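You operate a simulated robot arm through the tools that you are given. There is no shell and no other tool.

You run a simulated two-armed robot. Do the job below in one go: nothing can be reset, and whatever is moved stays where it is left.

TASK
Jog the line, then run it at 20 m/min with 10 N tension.
Fine: sound the siren before it first moves; set the speed and tension knobs before GO; watch the speed display reach its value.

Only the result counts: the job must be done as asked and must still hold three seconds after the hand-in. Knocking over, shifting, dropping, spilling or breaking anything else fails it.

THE ROBOT
Two 7-joint arms with three-finger grippers on one trunk that stands fixed in place. Base frame: the origin is at the foot of the trunk, x ahead of it, y to its left, z up. Lengths are in cm, angles in rad, forces in N, time in s.
The left shoulder is at [7, 16.5, 123.8], the right one opposite. With the tool pointing down near the work surface each hand reaches from about 36 to 88 cm from the base axis, measured 20 degrees to its own side. Payload 3.91 kg a hand.
The tool frame of a hand sits at the grasp point between the pads (the TCP): z along the fingers, y along the line on which they close. The tips reach 3 cm beyond it. The gripper opens to 11.6 cm. The gripper's body begins 7.3 cm behind the TCP.
Orientation is told as [roll, pitch, yaw] about the base's x, y, z axes, in that order, counted from this pose: with the fingers straight down and closing along the base's y, the tool's x points along the base's -x, its y along +y and its z along -z.

THE INTERFACE
- The arms move only by the tool apply_moves. It takes "left_moves", "right_moves" or both (then of equal length, played together; a hand with none holds still); each is a list of rows, each a list of 3 entries, a list of its own where there are three numbers: the shift along the tool's x, y, z in units of 250 mm (1.0 is 250 mm), then the turn, a rotation vector about the tool's x, y, z in units of 45 degrees (1.0 is 45 degrees), then the gripper command, from -1 (shut) to 1 (fully open), values between in proportion. In form: [[[dx, dy, dz], [wx, wy, wz], hand], ...]. A call has 1 to 20 rows; each row is the pose to reach, as a shift and turn from the pose commanded when the call began, along the tool's axes at that moment. A call with a number of a shift or a turn outside -1 to 1 is refused whole. Each row takes 0.2 s and may step no farther than 5 cm and 0.15 rad from the row before; otherwise, or with a gripper value out of range, the whole call is refused. Where a pose cannot be reached the arm comes as near as it can. A force on the tool above 50 N (or 10 N above the force at the start of the call, whichever is more), or a blocked arm, ends the call early, and 0.2 s more pass. The fingers move at their own pace (about 15.3 cm/s each) and stop on an object; they squeeze with about 39 N. The grip force told is the motor's: it shows also when the fingers shut on nothing. Time passes only in rows, and 0.2 s behind the last, so rows that repeat a pose let the fingers close. The reply holds the time, the measured pose of the TCP, the force on the tool along the base axes, the opening and the grip force, in the units named above and with some noise, with the torque about the TCP (base axes, N m) and any sound that the robot's microphone picked up, and new pictures: "pictures" is both (left out), scene, wrist or none (wrist: the cameras of the hands that moved).
- Cameras (640 x 400 px; columns grow to the right, rows downward): "scene" is now at [11.85, 4.31, 155.06]; the picture's right is [0.61, -0.79, -0.00], its down [-0.48, -0.37, -0.79] and it looks along [0.63, 0.49, -0.61] (base axes); focal length 308 px, centre (320, 200). "left" rides on the left gripper at [7.5, 1.7, -8.8] in its tool frame; the picture's right is [-0.22, 0.97, 0.00], its down [-0.70, -0.16, -0.70] and it looks along [-0.68, -0.16, 0.71] (tool axes); focal length 247 px, centre (320, 200). "right" rides on the right gripper at [5.2, 5.6, -8.8] in its tool frame; the picture's right is [-0.73, 0.68, 0.00], its down [-0.49, -0.52, -0.70] and it looks along [-0.48, -0.51, 0.71] (tool axes); focal length 247 px, centre (320, 200). There is no depth. A picture from a camera that has moved, and an enlarged one, comes with that camera's place and axes in the base frame and with its lens. The place of the scene camera against the robot may be out by one fixed shift of up to 1.2 cm in any direction.
- move_column(by): slides the trunk up (or, below 0, down) by that many cm; the arms and the scene camera ride with it, the base frame stays. It gives what a move gives, with no picture.
- aim_head(pan, tilt): turns the head with the scene camera to pan (to the left, within 1.501 rad either way) and tilt (down, from -0.506 to 1.204), counted from straight ahead of the robot. It gives what a move gives, and a new picture of the scene camera.
- close_up(camera, box): a new picture of the part [left, top, right, bottom] of that camera's present view, enlarged. The clock stands still meanwhile.
- hand_in(): hands the job in; it is judged then, once.

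Places have to be worked out from the pictures, the camera data and where the tool is seen. Open the grippers and draw the arms clear of the work before you hand the job in, unless the task says otherwise.

The tools are called after "Request:" as name(argument=value, ...) on one line, values as JSON. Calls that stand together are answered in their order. apply_moves: Moves the arms, as the interface text tells. Its arguments: {"type":"object","properties":{"left_moves":{"type":"array","items":{"type":"array"}},"right_moves":{"type":"array","items":{"type":"array"}},"pictures":{"type":"string","enum":["both","scene","wrist","none"]}},"required":[]} The other tools are called the same way: move_column (by) slides the trunk up or down; aim_head (pan, tilt) turns the head that bears the scene camera; close_up (camera, box) takes an enlarged picture of a part of a camera's view; hand_in () hands the job in.

At the start:

```text
clock: 0.0
left_tool_pos: [41.92, 57.34, 121.5]
left_tcp_rot: [0.0, 0.0, 0.0]
left_force: [-0.1, 0.7, 0.5]
left_wrist_torque: [0.02, 0.0, -0.02]
left_grip_width: 11.59
left_finger_force: 0.0
right_tool_pos: [42.65, 7.98, 125.43]
right_tcp_rot: [0.0, -0.001, 0.001]
right_force: [-0.8, -0.1, -0.4]
right_wrist_torque: [0.01, -0.01, -0.01]
right_grip_width: 11.61
right_finger_force: 0.0
trunk travel left (down, up): [-77.5, 6.5]
head pan, tilt: [0.661, 0.654]
```

scene: 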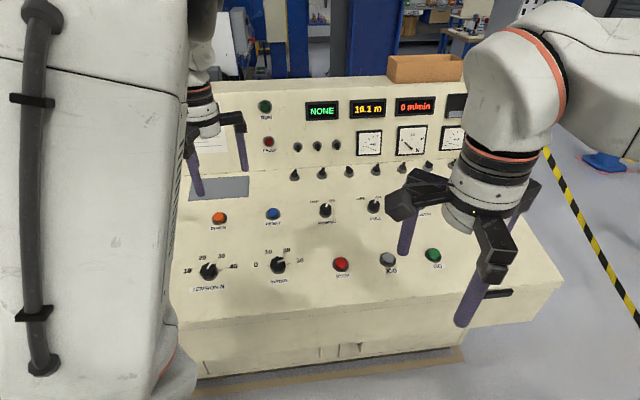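
right: 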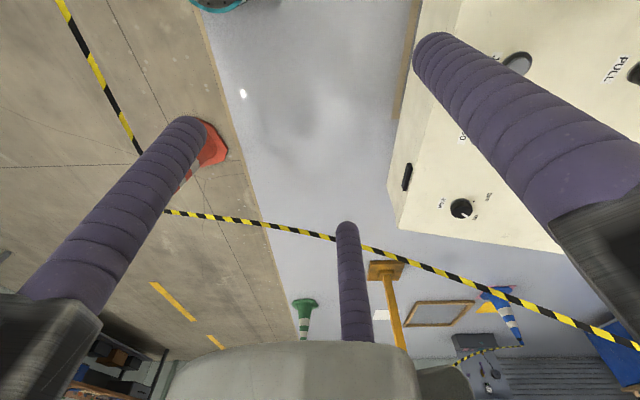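
left: 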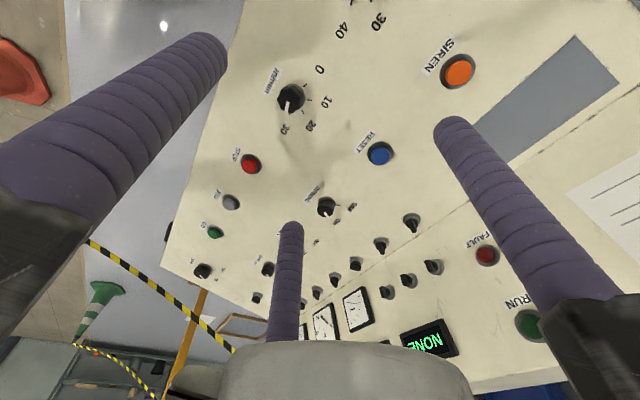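

The pictures show a control desk with knobs and buttons partly hidden by the arms. I start with close-ups to read the labels.

Request:
close_up(camera="scene", box=[170, 180, 410, 330])

Request:
close_up(camera="scene", box=[240, 80, 480, 230])

Request:
close_up(camera="left", box=[180, 0, 500, 200])

Request:
close_up(camera="left", box=[180, 160, 500, 360])

Request:
close_up(camera="right", box=[380, 0, 640, 250])

```text
2.67 times, centred on (290, 255) of scene
camera zoom: at [11.85, 4.31, 155.06], right [0.61, -0.79, 0.0], down [-0.48, -0.37, -0.79], along [0.63, 0.49, -0.61], focal length 822 px, centre (400, 53)
```

zoom: 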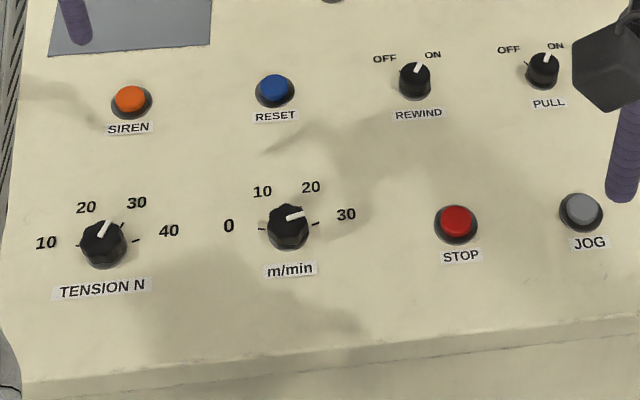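

```text
2.67 times, centred on (360, 155) of scene
camera zoom: at [11.85, 4.31, 155.06], right [0.61, -0.79, 0.0], down [-0.48, -0.37, -0.79], along [0.63, 0.49, -0.61], focal length 822 px, centre (213, 320)
```

zoom: 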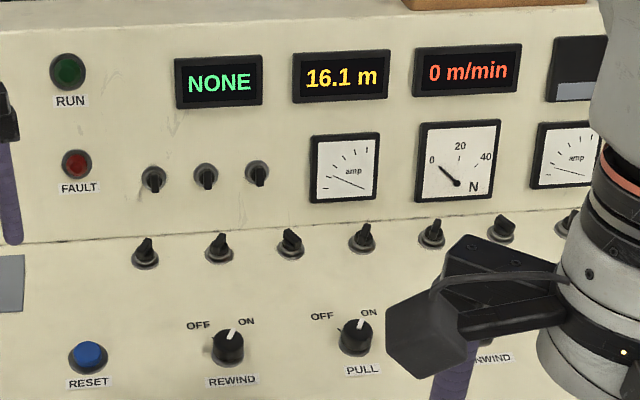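

```text
2.00 times, centred on (340, 100) of left
camera zoom: at [34.29, 59.04, 130.23], right [0.22, 0.97, 0.0], down [0.7, -0.16, 0.7], along [0.68, -0.16, -0.71], focal length 494 px, centre (280, 400)
```

zoom: 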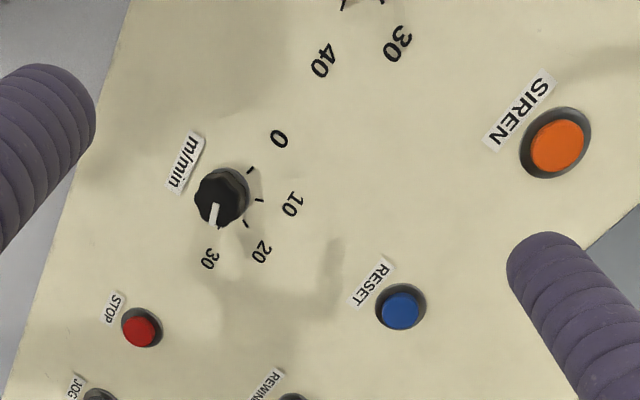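

```text
2.00 times, centred on (340, 260) of left
camera zoom: at [34.29, 59.04, 130.23], right [0.22, 0.97, 0.0], down [0.7, -0.16, 0.7], along [0.68, -0.16, -0.71], focal length 494 px, centre (280, 80)
```

zoom: 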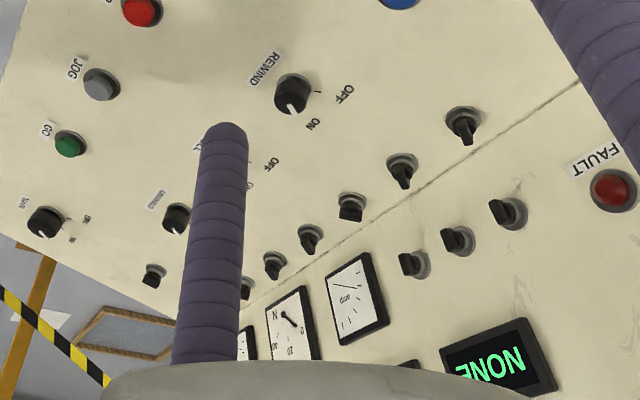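

```text
1.60 times, centred on (510, 125) of right
camera zoom: at [37.52, 13.55, 134.14], right [0.73, 0.68, 0.0], down [0.49, -0.52, 0.7], along [0.48, -0.51, -0.71], focal length 395 px, centre (16, 320)
```

zoom: 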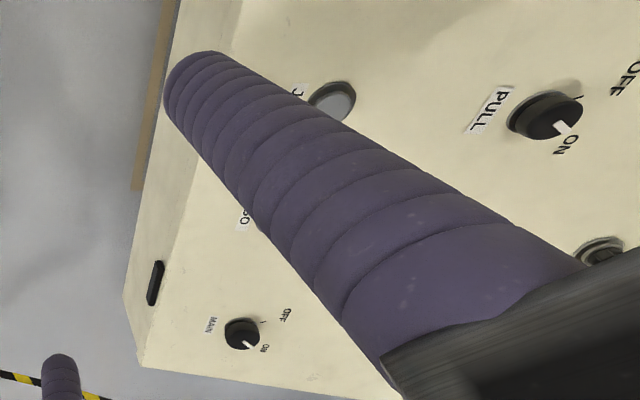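

The desk's front row (STOP, JOG, GO) triangulates to about z 85.5, running along a line at −45° in plan. I swing the left hand's camera toward the siren and the paper, and slide the right hand clear so the whole panel shows.

Request:
apply_moves(left_moves=[[[0, 0, 0], [0, 0, -0.166], 1], [[0, 0, 0], [0, 0, -0.333], 1], [[0, 0, 0], [0, 0, -0.5], 1], [[0, 0, 0], [0, 0, -0.666], 1], [[0, 0, 0], [0, 0, -0.833], 1], [[0, 0, 0], [0, 0, -1], 1]], right_moves=[[[0.05, -0.15, 0], [0, 0, 0], 1], [[0.1, -0.3, 0], [0, 0, 0], 1], [[0.15, -0.45, 0], [0, 0, 0], 1], [[0.2, -0.6, 0], [0, 0, 0], 1], [[0.25, -0.75, 0], [0, 0, 0], 1], [[0.3, -0.9, 0], [0, 0, 0], 1]], pictures="both")

```text
clock: 1.4
left_tool_pos: [41.71, 57.13, 121.58]
left_tcp_rot: [0.001, -0.003, 0.786]
left_force: [0.8, 0.1, 0.7]
left_wrist_torque: [0.04, -0.01, 0.01]
left_grip_width: 11.61
left_finger_force: 0.1
right_tool_pos: [35.0, -14.73, 125.31]
right_tcp_rot: [0.003, -0.001, -0.001]
right_force: [0.4, -0.6, 0.1]
right_wrist_torque: [0.06, -0.02, -0.01]
right_grip_width: 11.6
right_finger_force: 0.1
trunk travel left (down, up): [-77.5, 6.5]
head pan, tilt: [0.661, 0.654]
camera scene: at [11.69, 4.07, 155.09], right [0.61, -0.79, 0.0], down [-0.48, -0.37, -0.79], along [0.63, 0.49, -0.61], focal length 308 px, centre (320, 200)
camera right: at [29.8, -9.17, 134.09], right [0.73, 0.68, 0.0], down [0.49, -0.52, 0.7], along [0.48, -0.51, -0.72], focal length 247 px, centre (320, 200)
camera left: at [35.15, 53.06, 130.36], right [-0.53, 0.85, 0.0], down [0.6, 0.38, 0.7], along [0.59, 0.37, -0.71], focal length 247 px, centre (320, 200)
```

scene: 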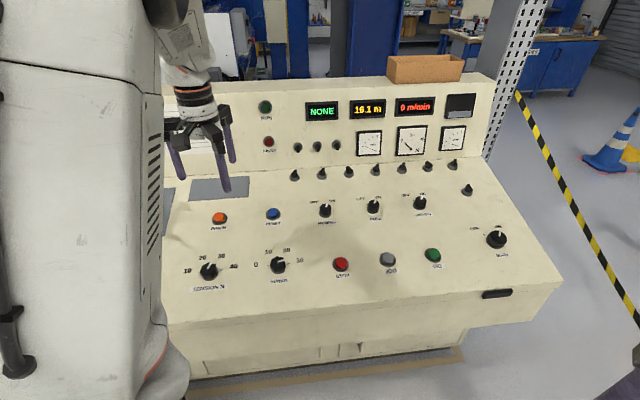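
right: 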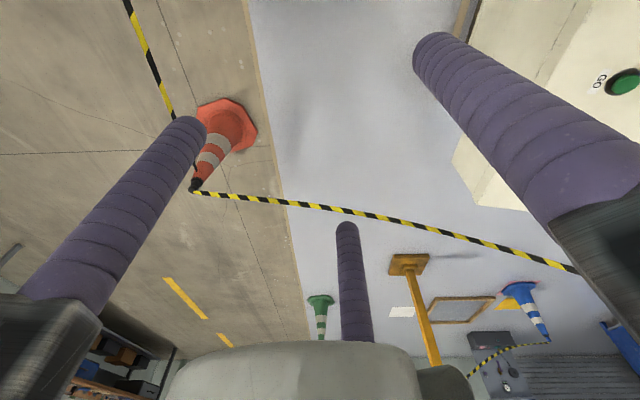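
left: 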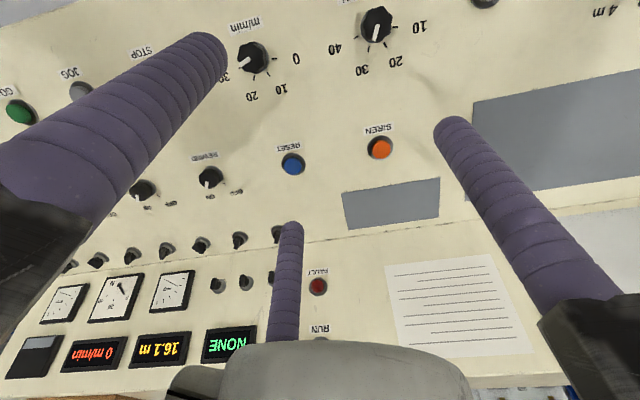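

The left hand's camera now shows the left part of the desk, with a further label ("4 m…") at the edge. I zoom in on the switches and that region.

Request:
close_up(camera="scene", box=[290, 150, 540, 310])

Request:
close_up(camera="left", box=[330, 0, 640, 200])

Request:
close_up(camera="left", box=[300, 230, 560, 400])

Request:
close_up(camera="scene", box=[290, 80, 510, 200])

```text
2.50 times, centred on (415, 230) of scene
camera zoom: at [11.69, 4.07, 155.09], right [0.61, -0.79, 0.0], down [-0.48, -0.37, -0.79], along [0.63, 0.49, -0.61], focal length 771 px, centre (82, 125)
```

zoom: 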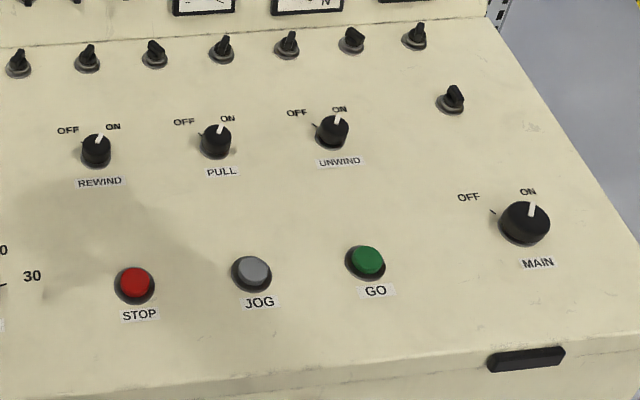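

```text
2.00 times, centred on (485, 100) of left
camera zoom: at [35.15, 53.06, 130.36], right [-0.53, 0.85, 0.0], down [0.6, 0.38, 0.7], along [0.59, 0.37, -0.71], focal length 494 px, centre (-10, 400)
```

zoom: 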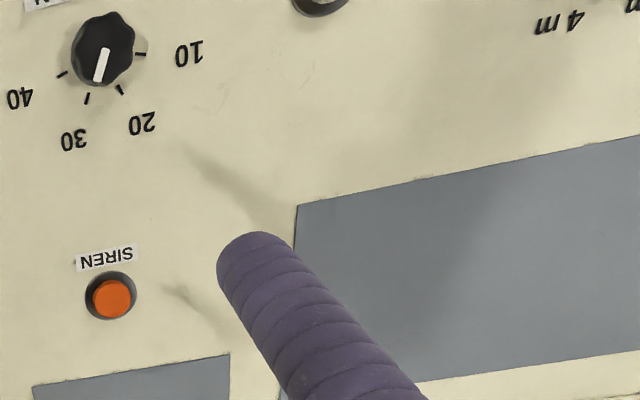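

```text
2.35 times, centred on (430, 315) of left
camera zoom: at [35.15, 53.06, 130.36], right [-0.53, 0.85, 0.0], down [0.6, 0.38, 0.7], along [0.59, 0.37, -0.71], focal length 581 px, centre (61, -71)
```

zoom: 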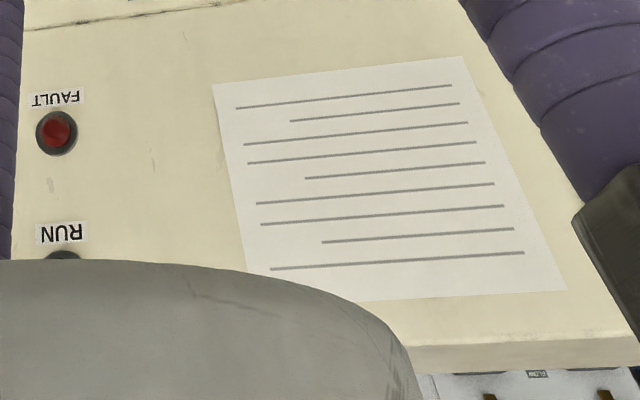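

```text
2.91 times, centred on (400, 140) of scene
camera zoom: at [11.69, 4.07, 155.09], right [0.61, -0.79, 0.0], down [-0.48, -0.37, -0.79], along [0.63, 0.49, -0.61], focal length 897 px, centre (87, 374)
```

zoom: 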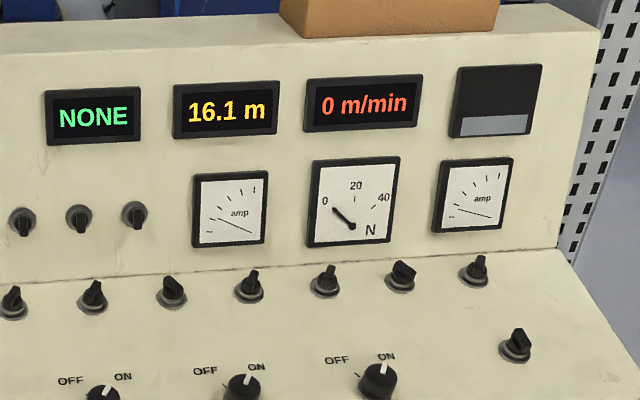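

All four switches already stand at ON, the fault display reads NONE, and the tension and speed knobs sit near 27 and 25. I shut the left gripper in free air and turn it a bit further, to see how the fingers look and what is on the left part of the desk.

Request:
apply_moves(left_moves=[[[0, 0, 0], [0, 0, -0.18], -1], [[0, 0, 0], [0, 0, -0.36], -1], [[0, 0, 0], [0, 0, -0.54], -1], [[0, 0, 0], [0, 0, -0.72], -1], [[0, 0, 0], [0, 0, -0.9], -1]], pictures="both")

```text
clock: 2.6
left_tool_pos: [41.83, 57.33, 121.54]
left_tcp_rot: [-0.001, -0.002, 1.493]
left_force: [-0.3, -0.3, -0.3]
left_wrist_torque: [0.02, 0.0, -0.03]
left_grip_width: 0.91
left_finger_force: 38.8
right_tool_pos: [35.21, -14.56, 125.28]
right_tcp_rot: [0.0, -0.001, 0.001]
right_force: [0.4, 0.2, -0.8]
right_wrist_torque: [0.01, -0.02, 0.03]
right_grip_width: 11.59
right_finger_force: 0.1
trunk travel left (down, up): [-77.5, 6.5]
head pan, tilt: [0.661, 0.654]
camera scene: at [11.83, 4.26, 155.07], right [0.61, -0.79, 0.0], down [-0.48, -0.37, -0.79], along [0.63, 0.49, -0.61], focal length 308 px, centre (320, 200)
camera left: at [39.44, 49.99, 130.24], right [-0.95, 0.3, 0.0], down [0.21, 0.68, 0.7], along [0.21, 0.67, -0.71], focal length 247 px, centre (320, 200)
```

scene: 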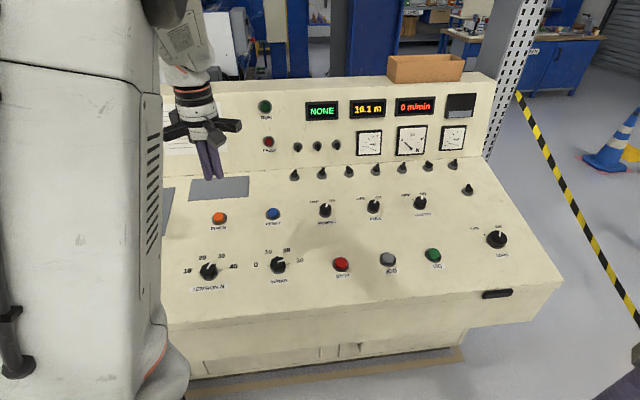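
left: 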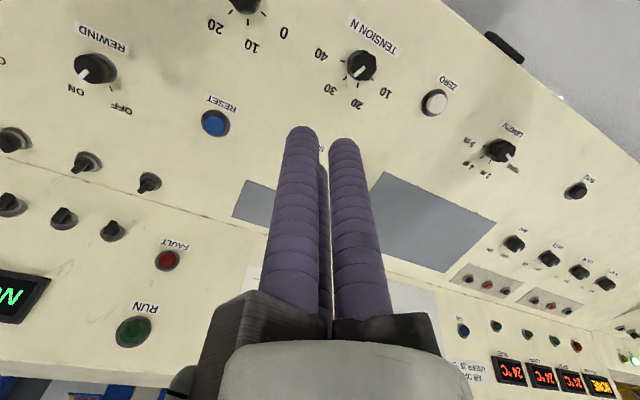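

Shut, the hand shows three finger rods clustered about the tool axis, so it closes concentrically. The left side of the desk has a ZERO button, a length selector and temperature displays; I zoom in to read them.

Request:
close_up(camera="left", box=[380, 20, 640, 220])

Request:
close_up(camera="left", box=[420, 220, 640, 400])

Request:
close_up(camera="left", box=[230, 90, 430, 260])

Request:
close_up(camera="scene", box=[150, 80, 250, 240])

```text
2.00 times, centred on (510, 120) of left
camera zoom: at [39.44, 49.99, 130.24], right [-0.95, 0.3, 0.0], down [0.21, 0.68, 0.7], along [0.21, 0.67, -0.71], focal length 494 px, centre (-60, 360)
```

zoom: 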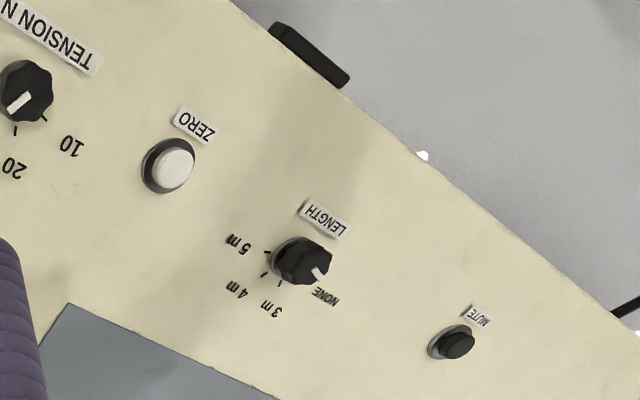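

```text
2.22 times, centred on (530, 310) of left
camera zoom: at [39.44, 49.99, 130.24], right [-0.95, 0.3, 0.0], down [0.21, 0.68, 0.7], along [0.21, 0.67, -0.71], focal length 549 px, centre (-147, -44)
```

zoom: 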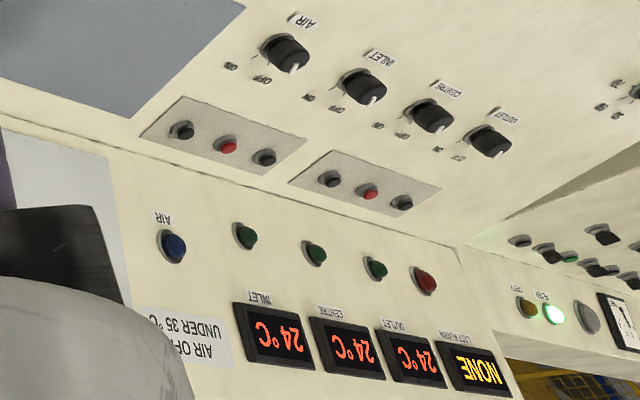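

```text
2.35 times, centred on (330, 175) of left
camera zoom: at [39.44, 49.99, 130.24], right [-0.95, 0.3, 0.0], down [0.21, 0.68, 0.7], along [0.21, 0.67, -0.71], focal length 581 px, centre (296, 259)
```

zoom: 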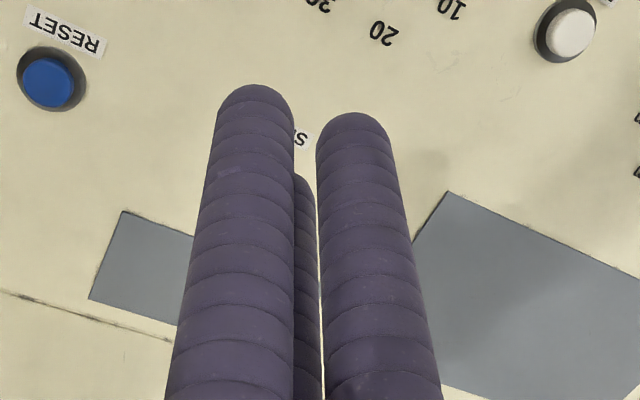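

```text
2.50 times, centred on (200, 160) of scene
camera zoom: at [11.83, 4.26, 155.07], right [0.61, -0.79, 0.0], down [-0.48, -0.37, -0.79], along [0.63, 0.49, -0.61], focal length 771 px, centre (620, 300)
```

zoom: 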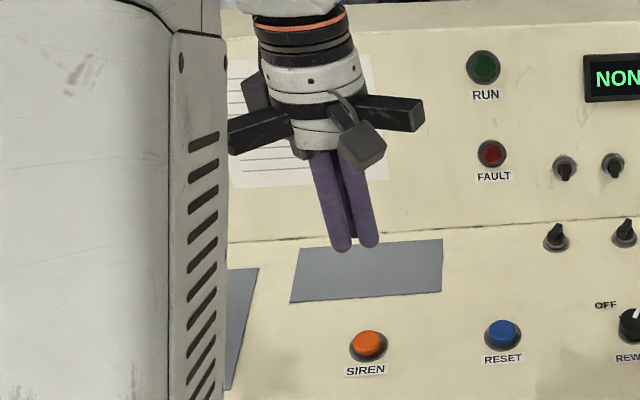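

The length selector is at NONE and the oven zones don't matter here. I bring the left hand to hover about 18 cm above the m/min knob at roughly [50.8, 49.8, 86], yawed to face the desk squarely, with the gripper part-open.

Request:
apply_moves(left_moves=[[[0.077, -0.057, 0.143], [0, 0, 0.18], 0.3], [[0.155, -0.113, 0.286], [0, 0, 0.36], 0.3], [[0.232, -0.17, 0.43], [0, 0, 0.54], 0.3], [[0.31, -0.226, 0.573], [0, 0, 0.72], 0.3], [[0.387, -0.283, 0.716], [0, 0, 0.9], 0.3]], pictures="both")

```text
clock: 3.8
left_tool_pos: [48.21, 47.18, 103.41]
left_tcp_rot: [0.002, 0.001, 0.784]
left_force: [-0.5, 0.2, -0.5]
left_wrist_torque: [0.03, 0.01, 0.01]
left_grip_width: 7.54
left_finger_force: 0.1
right_tool_pos: [35.25, -14.45, 125.25]
right_tcp_rot: [-0.001, 0.002, 0.0]
right_force: [0.7, -0.3, -0.2]
right_wrist_torque: [-0.02, 0.01, 0.03]
right_grip_width: 11.56
right_finger_force: 0.0
trunk travel left (down, up): [-77.5, 6.5]
head pan, tilt: [0.661, 0.654]
camera scene: at [12.03, 4.32, 155.05], right [0.61, -0.79, 0.0], down [-0.48, -0.37, -0.79], along [0.62, 0.49, -0.61], focal length 308 px, centre (320, 200)
camera left: at [41.66, 43.04, 112.15], right [-0.53, 0.85, 0.0], down [0.61, 0.38, 0.7], along [0.59, 0.37, -0.71], focal length 247 px, centre (320, 200)
```

scene: 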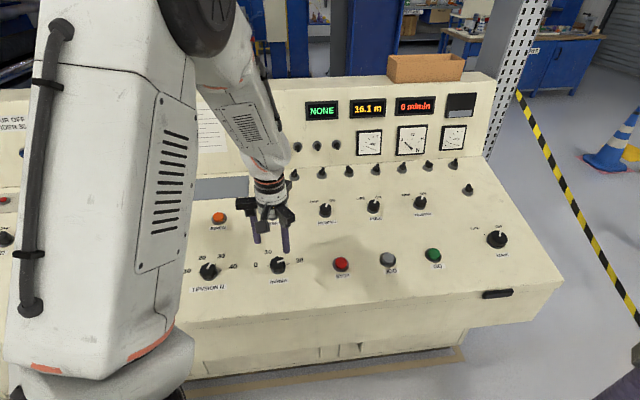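
left: 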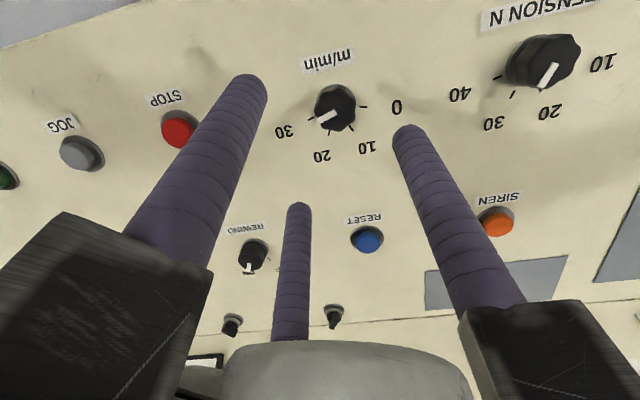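

The m/min knob is well in view from the left hand. I zoom in on both knobs and the buttons to fix their places and pointer angles.

Request:
close_up(camera="left", box=[260, 30, 420, 180])

Request:
close_up(camera="left", box=[440, 0, 640, 140])

Request:
close_up(camera="left", box=[0, 60, 240, 220])

Request:
close_up(camera="left", box=[330, 160, 570, 300])

```text
2.67 times, centred on (340, 105) of left
camera zoom: at [41.66, 43.04, 112.15], right [-0.53, 0.85, 0.0], down [0.61, 0.38, 0.7], along [0.59, 0.37, -0.71], focal length 659 px, centre (267, 453)
```

zoom: 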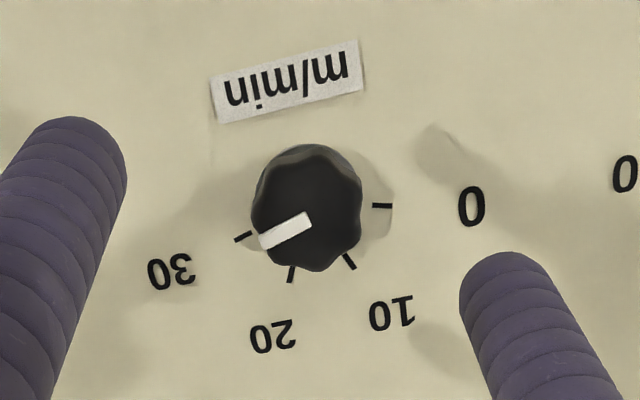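

```text
2.86 times, centred on (540, 70) of left
camera zoom: at [41.66, 43.04, 112.15], right [-0.53, 0.85, 0.0], down [0.61, 0.38, 0.7], along [0.59, 0.37, -0.71], focal length 706 px, centre (-309, 571)
```

zoom: 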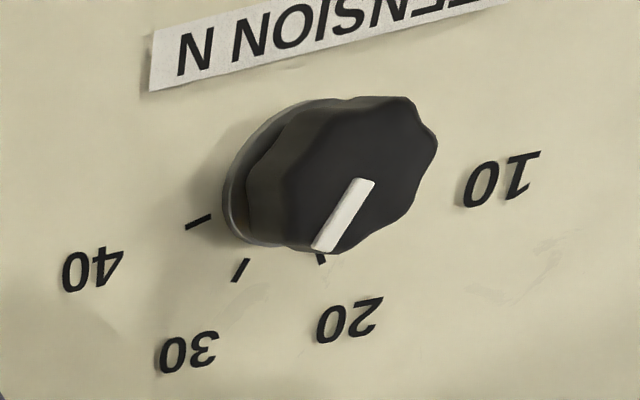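

```text
2.50 times, centred on (120, 140) of left
camera zoom: at [41.66, 43.04, 112.15], right [-0.53, 0.85, 0.0], down [0.61, 0.38, 0.7], along [0.59, 0.37, -0.71], focal length 617 px, centre (820, 350)
```

zoom: 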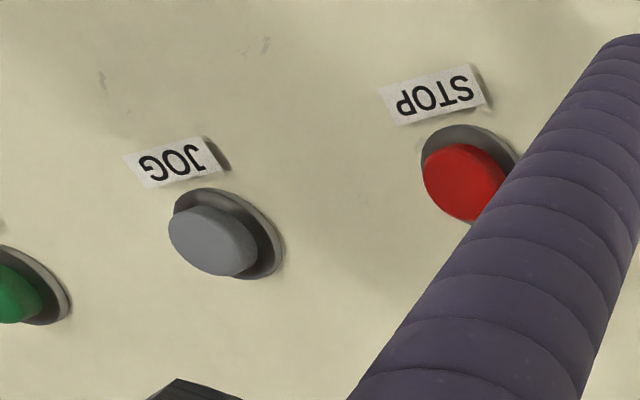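

```text
2.67 times, centred on (450, 230) of left
camera zoom: at [41.66, 43.04, 112.15], right [-0.53, 0.85, 0.0], down [0.61, 0.38, 0.7], along [0.59, 0.37, -0.71], focal length 659 px, centre (-27, 120)
```

zoom: 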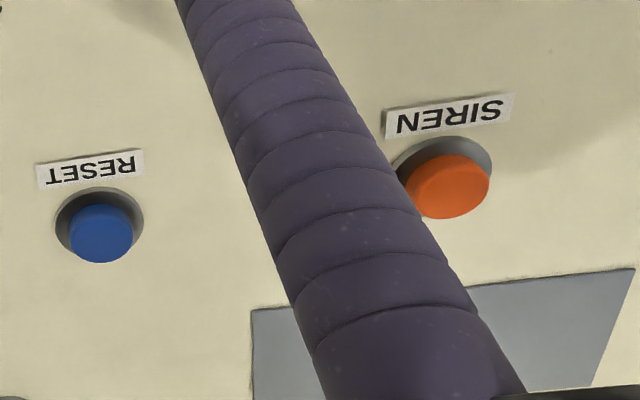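

The tick circle puts the m/min knob axis at about [50.5, 50.5, 86.2] on the deck, which tilts up about 15° away from me. The speed pointer stands near 30, with ticks 50° apart. I tilt the left tool to the deck normal and hover about 12 cm above this knob.

Request:
apply_moves(left_moves=[[[-0.017, 0.014, 0.11], [0, -0.167, 0], 0.3], [[-0.035, 0.028, 0.224], [0, -0.333, 0], 0.3], [[-0.035, 0.028, 0.224], [0, -0.333, 0], 0.3]], pictures="wrist")

```text
clock: 4.6
left_tool_pos: [48.29, 48.23, 97.84]
left_tcp_rot: [0.0, -0.264, 0.786]
left_force: [-0.3, -0.2, -0.4]
left_wrist_torque: [0.03, -0.01, -0.01]
left_grip_width: 7.56
left_finger_force: 0.0
right_tool_pos: [35.0, -14.64, 125.22]
right_tcp_rot: [0.0, 0.0, 0.002]
right_force: [-0.2, 0.6, 0.0]
right_wrist_torque: [0.01, -0.04, 0.0]
right_grip_width: 11.6
right_finger_force: 0.0
trunk travel left (down, up): [-77.5, 6.5]
head pan, tilt: [0.661, 0.654]
camera left: at [40.2, 42.68, 104.49], right [-0.54, 0.84, 0.06], down [0.46, 0.23, 0.86], along [0.71, 0.49, -0.51], focal length 247 px, centre (320, 200)
```

left: 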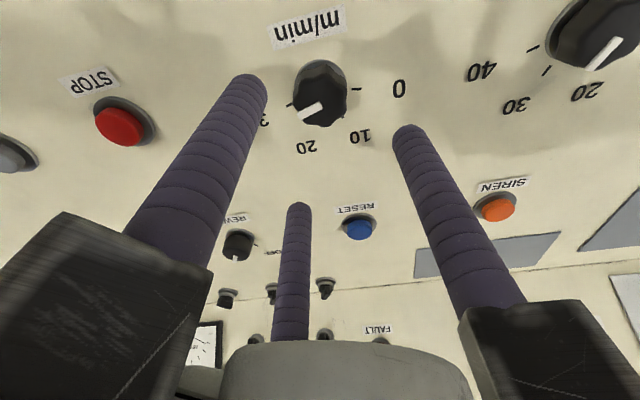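

The hover pose matches. I zoom in to check how well the tool axis is centred on the knob.

Request:
close_up(camera="left", box=[250, 30, 410, 160])

```text
3.08 times, centred on (330, 95) of left
camera zoom: at [40.2, 42.68, 104.49], right [-0.54, 0.84, 0.06], down [0.46, 0.23, 0.86], along [0.71, 0.49, -0.51], focal length 760 px, centre (289, 523)
```

zoom: 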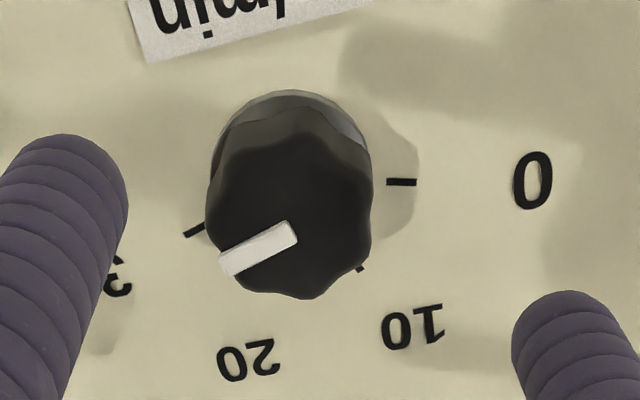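

The 0 and 30 ticks come out symmetric about the tool axis (±2.9 cm), so the tool is centred, and the knob is about 4 cm wide and 3 cm tall. I pre-turn 25° clockwise, then descend to put the tips about 0.7 cm above the deck around the knob.

Request:
apply_moves(left_moves=[[[0, 0, 0], [0, 0, 0.185], 0.3], [[0, 0, 0], [0, 0, 0.37], 0.3], [[0, 0, 0.04], [0, 0, 0.556], 0.3], [[0, 0, 0.14], [0, 0, 0.556], 0.3], [[0, 0, 0.24], [0, 0, 0.556], 0.3], [[0, 0, 0.332], [0, 0, 0.556], 0.3], [[0, 0, 0.332], [0, 0, 0.556], 0.3]], pictures="both")

```text
clock: 6.2
left_tool_pos: [49.86, 49.77, 89.96]
left_tcp_rot: [0.114, -0.237, 0.334]
left_force: [-0.5, 0.6, -0.7]
left_wrist_torque: [0.03, 0.04, 0.01]
left_grip_width: 7.53
left_finger_force: 0.0
right_tool_pos: [35.1, -14.47, 125.37]
right_tcp_rot: [0.0, 0.0, 0.0]
right_force: [-0.6, -0.9, 0.0]
right_wrist_torque: [0.03, -0.04, -0.02]
right_grip_width: 11.62
right_finger_force: 0.1
trunk travel left (down, up): [-77.5, 6.5]
head pan, tilt: [0.661, 0.654]
camera scene: at [11.81, 4.26, 155.07], right [0.61, -0.79, 0.0], down [-0.48, -0.37, -0.79], along [0.63, 0.49, -0.61], focal length 308 px, centre (320, 200)
camera left: at [40.62, 47.32, 96.84], right [-0.14, 0.98, 0.16], down [0.57, -0.06, 0.82], along [0.81, 0.2, -0.55], focal length 247 px, centre (320, 200)
```

scene: 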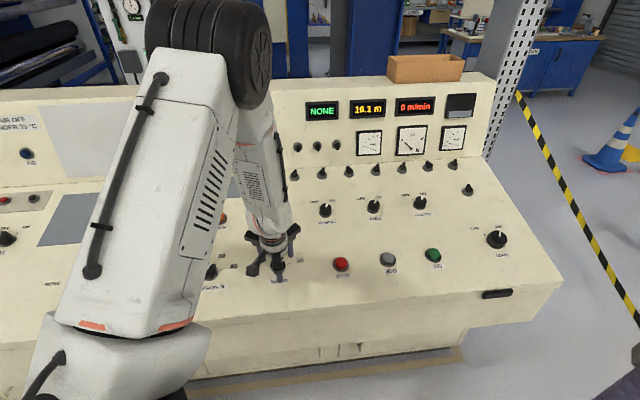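
left: 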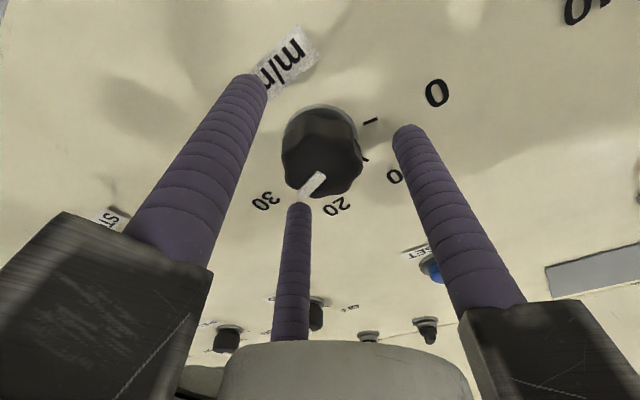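

The fingers surround the knob and it sits at the tool axis as expected. I close the gripper on it, holding the pose.

Request:
apply_moves(left_moves=[[[0, 0, 0], [0, 0, 0], -1], [[0, 0, 0], [0, 0, 0], -1], [[0, 0, 0], [0, 0, 0], -1]], pictures="wrist")

```text
clock: 7.0
left_tool_pos: [49.92, 49.81, 90.01]
left_tcp_rot: [0.114, -0.238, 0.336]
left_force: [1.5, 7.5, 7.8]
left_wrist_torque: [-0.03, 0.46, 0.08]
left_grip_width: 4.12
left_finger_force: 44.6
right_tool_pos: [35.17, -14.51, 125.27]
right_tcp_rot: [0.002, 0.001, -0.001]
right_force: [0.6, 0.7, 0.5]
right_wrist_torque: [-0.03, 0.01, 0.03]
right_grip_width: 11.63
right_finger_force: 0.0
trunk travel left (down, up): [-77.5, 6.5]
head pan, tilt: [0.661, 0.654]
camera left: at [40.65, 47.42, 96.87], right [-0.14, 0.98, 0.16], down [0.57, -0.06, 0.82], along [0.81, 0.2, -0.55], focal length 247 px, centre (320, 200)
```

left: 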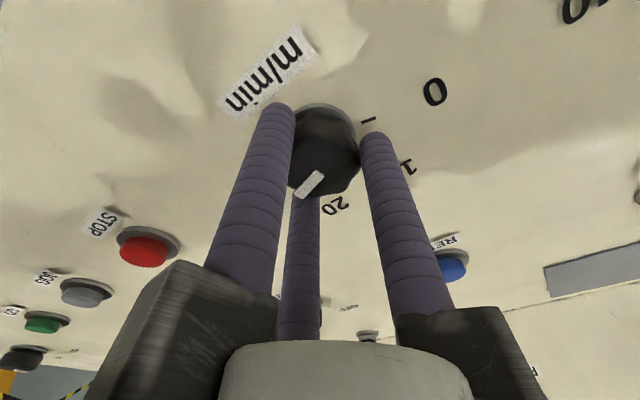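

The grip holds at 4.12 cm, matching the 4 cm knob. I turn counter-clockwise 42° first, then check the pointer.

Request:
apply_moves(left_moves=[[[0, 0, 0], [0, 0, -0.16], -1], [[0, 0, 0], [0, 0, -0.32], -1], [[0, 0, 0], [0, 0, -0.48], -1], [[0, 0, 0], [0, 0, -0.64], -1], [[0, 0, 0], [0, 0, -0.8], -1], [[0, 0, 0], [0, 0, -0.933], -1], [[0, 0, 0], [0, 0, -0.933], -1]], pictures="wrist")

```text
clock: 8.6
left_tool_pos: [49.87, 49.87, 89.91]
left_tcp_rot: [-0.078, -0.251, 1.093]
left_force: [4.8, 10.9, 7.7]
left_wrist_torque: [0.4, 0.42, 0.19]
left_grip_width: 4.11
left_finger_force: 45.3
right_tool_pos: [35.12, -14.43, 125.27]
right_tcp_rot: [0.0, 0.001, -0.001]
right_force: [0.5, -0.6, -0.3]
right_wrist_torque: [0.01, 0.04, 0.01]
right_grip_width: 11.6
right_finger_force: 0.0
trunk travel left (down, up): [-77.5, 6.5]
head pan, tilt: [0.661, 0.654]
camera left: at [43.28, 42.61, 96.45], right [-0.75, 0.66, -0.02], down [0.32, 0.39, 0.86], along [0.57, 0.64, -0.51], focal length 247 px, centre (320, 200)
```

left: 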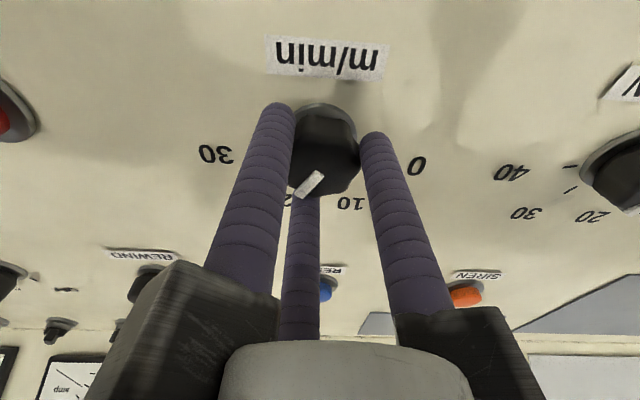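

The pointer moved with the hand. I turn the remaining 8°, release, and back off along the knob axis to read the pointer.

Request:
apply_moves(left_moves=[[[0, 0, 0], [0, 0, -0.09], -1], [[0, 0, 0], [0, 0, -0.178], -1], [[0, 0, 0], [0, 0, -0.178], -1], [[0, 0, 0], [0, 0, -0.178], 0.3], [[0, 0, 0], [0, 0, -0.178], 0.3], [[0, 0, -0.1], [0, 0, -0.178], 0.3], [[0, 0, -0.22], [0, 0, -0.05], 0.3], [[0, 0, -0.332], [0, 0, 0.1], 0.3], [[0, 0, -0.332], [0, 0, 0.25], 0.3], [[0, 0, -0.332], [0, 0, 0.378], 0.3], [[0, 0, -0.332], [0, 0, 0.378], 0.3]], pictures="both")

Request:
close_up(camera="left", box=[250, 30, 410, 160])

```text
clock: 11.0
left_tool_pos: [48.28, 48.18, 97.96]
left_tcp_rot: [0.0, -0.265, 0.783]
left_force: [-0.1, -0.6, -0.5]
left_wrist_torque: [-0.01, -0.02, -0.01]
left_grip_width: 7.54
left_finger_force: 0.0
right_tool_pos: [35.12, -14.54, 125.29]
right_tcp_rot: [0.0, 0.0, 0.0]
right_force: [-1.2, -0.3, 0.3]
right_wrist_torque: [0.02, 0.01, -0.04]
right_grip_width: 11.58
right_finger_force: 0.1
trunk travel left (down, up): [-77.5, 6.5]
head pan, tilt: [0.661, 0.654]
camera scene: at [11.82, 4.26, 155.07], right [0.61, -0.79, 0.0], down [-0.48, -0.37, -0.79], along [0.63, 0.49, -0.61], focal length 308 px, centre (320, 200)
camera left: at [40.23, 42.71, 104.56], right [-0.53, 0.84, 0.06], down [0.46, 0.23, 0.86], along [0.71, 0.48, -0.51], focal length 247 px, centre (320, 200)
```

scene: 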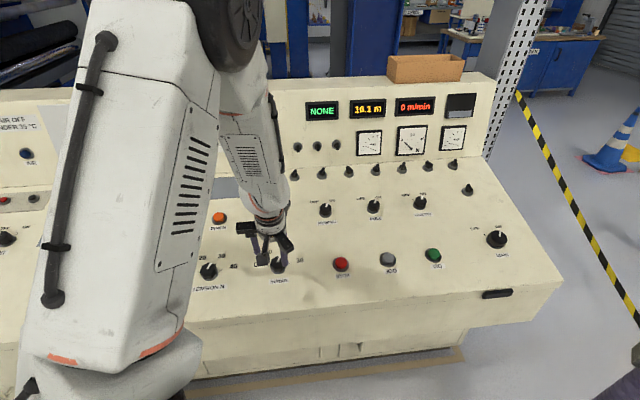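
left: 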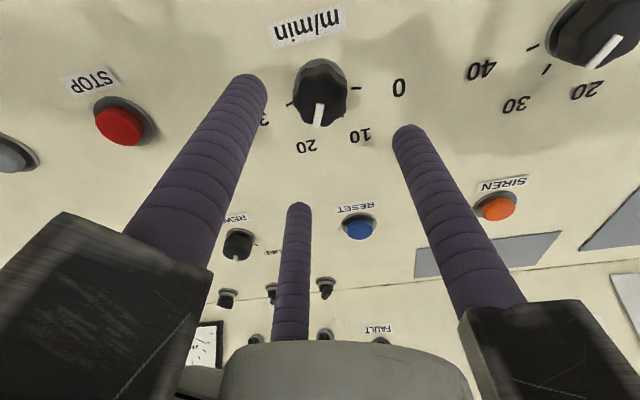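

```text
3.08 times, centred on (330, 95) of left
camera zoom: at [40.23, 42.71, 104.56], right [-0.53, 0.84, 0.06], down [0.46, 0.23, 0.86], along [0.71, 0.48, -0.51], focal length 760 px, centre (289, 523)
```

zoom: 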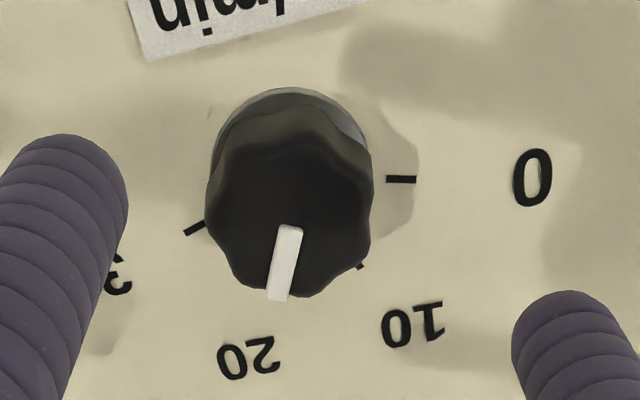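

The pointer now reads about 23.5–25° against 25° for the 20 mark, so the speed is set to about 20. The tension knob works out at [37.1, 63.9, 86.2] on the deck with its pointer near 30; I slide the left hand sideways to hover above it.

Request:
apply_moves(left_moves=[[[0, 0.15, 0.002], [0, 0, 0], 0.3], [[0, 0.31, 0.004], [0, 0, 0], 0.3], [[0, 0.47, 0.006], [0, 0, 0], 0.3], [[0, 0.62, 0.008], [0, 0, 0], 0.3], [[0, 0.759, 0.0086], [0, 0, 0], 0.3], [[0, 0.759, 0.0086], [0, 0, 0], 0.3]], pictures="both")

Request:
close_up(camera="left", box=[250, 30, 410, 160])

```text
clock: 12.4
left_tool_pos: [34.96, 61.69, 97.76]
left_tcp_rot: [0.004, -0.261, 0.784]
left_force: [1.2, -0.5, 0.0]
left_wrist_torque: [-0.01, 0.02, 0.01]
left_grip_width: 7.54
left_finger_force: 0.0
right_tool_pos: [35.08, -14.59, 125.35]
right_tcp_rot: [0.002, 0.002, 0.0]
right_force: [0.1, -0.1, -1.6]
right_wrist_torque: [0.01, 0.03, 0.01]
right_grip_width: 11.62
right_finger_force: 0.0
trunk travel left (down, up): [-77.5, 6.5]
head pan, tilt: [0.661, 0.654]
camera scene: at [11.94, 4.21, 155.06], right [0.61, -0.79, 0.0], down [-0.48, -0.37, -0.79], along [0.63, 0.49, -0.61], focal length 308 px, centre (320, 200)
camera left: at [26.8, 56.2, 104.31], right [-0.53, 0.84, 0.06], down [0.46, 0.23, 0.86], along [0.71, 0.49, -0.51], focal length 247 px, centre (320, 200)
```

scene: 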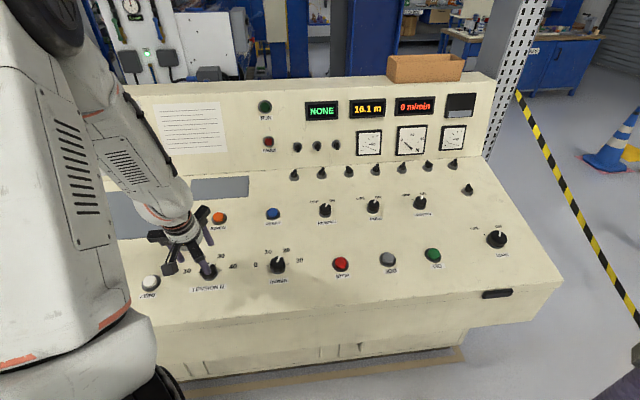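
left: 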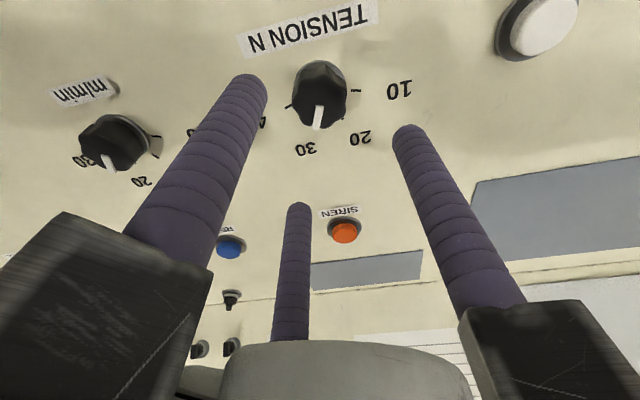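

```text
3.08 times, centred on (330, 95) of left
camera zoom: at [26.8, 56.2, 104.31], right [-0.53, 0.84, 0.06], down [0.46, 0.23, 0.86], along [0.71, 0.49, -0.51], focal length 760 px, centre (289, 523)
```

zoom: 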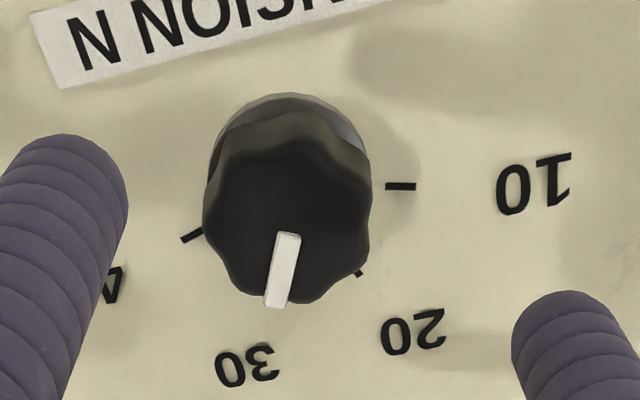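

The tension knob is centred to about 1 mm and its pointer matches the 30 mark; it needs 100° counter-clockwise to 10. I pre-turn 45° clockwise in the air with a tiny centring shift.

Request:
apply_moves(left_moves=[[[-0.005, -0.005, 0], [0, 0, 0.17], 0.3], [[-0.005, -0.005, 0], [0, 0, 0.34], 0.3], [[-0.005, -0.005, 0], [0, 0, 0.51], 0.3], [[-0.005, -0.005, 0], [0, 0, 0.68], 0.3], [[-0.005, -0.005, 0], [0, 0, 0.85], 0.3], [[-0.005, -0.005, 0], [0, 0, 1], 0.3], [[-0.005, -0.005, 0], [0, 0, 1], 0.3]], pictures="wrist")

Request:
close_up(camera="left", box=[0, 40, 240, 220])

```text
clock: 14.0
left_tool_pos: [35.15, 61.65, 97.91]
left_tcp_rot: [0.191, -0.183, -0.022]
left_force: [-0.2, 0.6, 0.6]
left_wrist_torque: [-0.02, -0.01, -0.01]
left_grip_width: 7.53
left_finger_force: 0.1
right_tool_pos: [35.11, -14.64, 125.29]
right_tcp_rot: [0.0, -0.001, 0.0]
right_force: [-0.5, 0.0, -0.2]
right_wrist_torque: [0.0, 0.01, 0.02]
right_grip_width: 11.62
right_finger_force: 0.1
trunk travel left (down, up): [-77.5, 6.5]
head pan, tilt: [0.661, 0.654]
camera left: at [26.02, 61.95, 105.23], right [0.21, 0.95, 0.22], down [0.56, -0.3, 0.77], along [0.8, -0.04, -0.59], focal length 247 px, centre (320, 200)
```

left: 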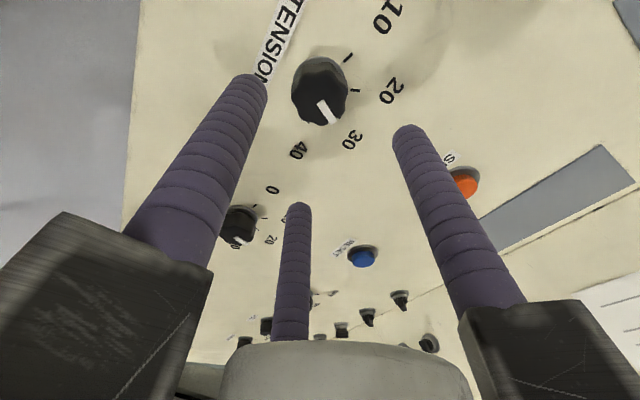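

```text
2.22 times, centred on (120, 130) of left
camera zoom: at [26.02, 61.95, 105.23], right [0.21, 0.95, 0.22], down [0.56, -0.3, 0.77], along [0.8, -0.04, -0.59], focal length 549 px, centre (764, 356)
```

zoom: 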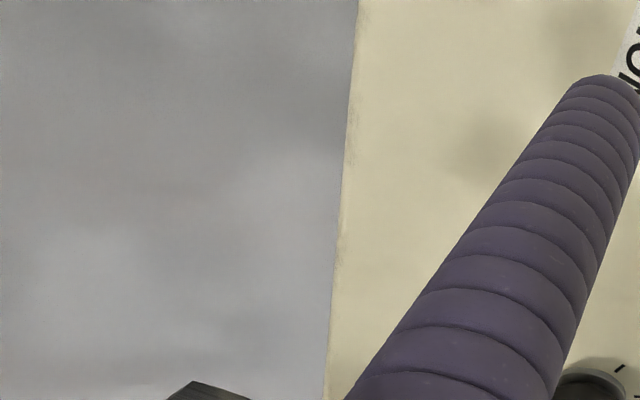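

The pose is fine. I turn the last 5° clockwise, descend around the tension knob and close on it.

Request:
apply_moves(left_moves=[[[0, 0, 0.08], [0, 0, 0.06], 0.3], [[0, 0, 0.16], [0, 0, 0.111], 0.3], [[0, 0, 0.25], [0, 0, 0.111], 0.3], [[0, 0, 0.335], [0, 0, 0.111], 0.3], [[0, 0, 0.335], [0, 0, 0.111], 0.3], [[0, 0, 0.335], [0, 0, 0.111], -1], [[0, 0, 0.335], [0, 0, 0.111], -1], [[0, 0, 0.335], [0, 0, 0.111], -1]], pictures="both")

```text
clock: 15.8
left_tool_pos: [36.38, 63.47, 89.58]
left_tcp_rot: [0.203, -0.165, -0.105]
left_force: [-6.7, 5.2, -1.0]
left_wrist_torque: [0.36, 0.73, 0.18]
left_grip_width: 4.11
left_finger_force: 44.6
right_tool_pos: [35.01, -14.45, 125.31]
right_tcp_rot: [-0.001, 0.0, 0.001]
right_force: [0.3, 0.2, -0.2]
right_wrist_torque: [0.02, 0.02, -0.01]
right_grip_width: 11.59
right_finger_force: 0.0
trunk travel left (down, up): [-77.5, 6.5]
head pan, tilt: [0.661, 0.654]
camera scene: at [11.74, 4.4, 155.07], right [0.61, -0.79, 0.0], down [-0.48, -0.37, -0.79], along [0.63, 0.49, -0.61], focal length 308 px, centre (320, 200)
camera left: at [27.54, 64.19, 97.21], right [0.29, 0.93, 0.23], down [0.54, -0.36, 0.76], along [0.79, -0.09, -0.61], focal length 247 px, centre (320, 200)
```

scene: 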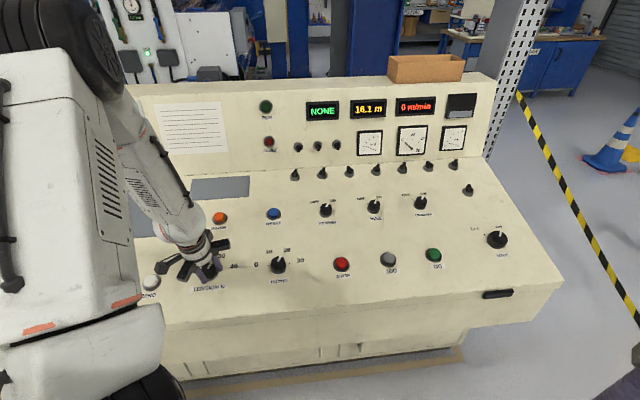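
left: 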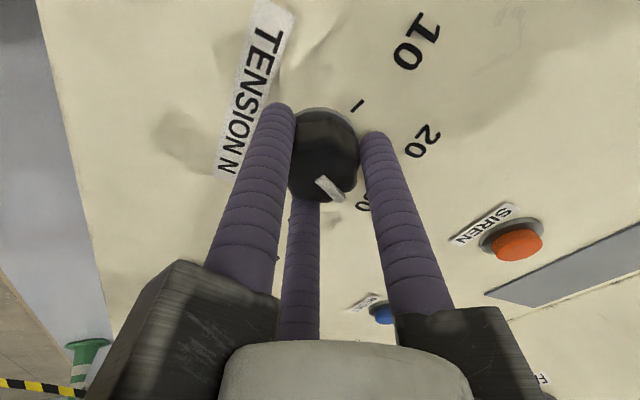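

Gripped at 4.11 cm. I turn counter-clockwise 45°, the first stretch of the 100°.

Request:
apply_moves(left_moves=[[[0, 0, 0], [0, 0, -0.167], -1], [[0, 0, 0], [0, 0, -0.333], -1], [[0, 0, 0], [0, 0, -0.5], -1], [[0, 0, 0], [0, 0, -0.667], -1], [[0, 0, 0], [0, 0, -0.833], -1], [[0, 0, 0], [0, 0, -1], -1]], pictures="none")

Request:
apply_moves(left_moves=[[[0, 0, 0], [0, 0, -0.167], -1], [[0, 0, 0], [0, 0, -0.333], -1], [[0, 0, 0], [0, 0, -0.5], -1], [[0, 0, 0], [0, 0, -0.667], -1], [[0, 0, 0], [0, 0, -0.833], -1], [[0, 0, 0], [0, 0, -1], -1]], pictures="wrist")

```text
clock: 17.2
left_tool_pos: [36.36, 63.37, 89.64]
left_tcp_rot: [0.023, -0.26, 0.697]
left_force: [-12.7, 4.3, -4.3]
left_wrist_torque: [0.41, 0.59, 0.17]
left_grip_width: 4.11
left_finger_force: 44.9
right_tool_pos: [35.0, -14.34, 125.21]
right_tcp_rot: [0.001, -0.001, -0.001]
right_force: [0.7, -1.4, 0.0]
right_wrist_torque: [0.01, -0.02, 0.0]
right_grip_width: 11.59
right_finger_force: 0.0
trunk travel left (down, up): [-77.5, 6.5]
head pan, tilt: [0.661, 0.654]
```

```text
clock: 18.6
left_tool_pos: [36.35, 63.38, 89.54]
left_tcp_rot: [-0.17, -0.199, 1.503]
left_force: [-15.5, 2.9, -5.4]
left_wrist_torque: [0.42, 1.05, 0.26]
left_grip_width: 4.11
left_finger_force: 45.4
right_tool_pos: [34.98, -14.49, 125.31]
right_tcp_rot: [0.001, 0.001, 0.001]
right_force: [0.1, -1.0, 1.4]
right_wrist_torque: [0.02, -0.01, 0.01]
right_grip_width: 11.6
right_finger_force: 0.1
trunk travel left (down, up): [-77.5, 6.5]
head pan, tilt: [0.661, 0.654]
camera left: at [32.54, 54.57, 96.37], right [-0.94, 0.32, -0.12], down [0.08, 0.54, 0.84], along [0.33, 0.78, -0.53], focal length 247 px, centre (320, 200)
```

left: 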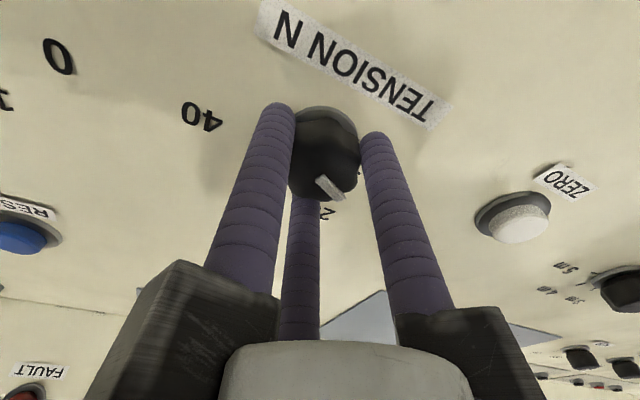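

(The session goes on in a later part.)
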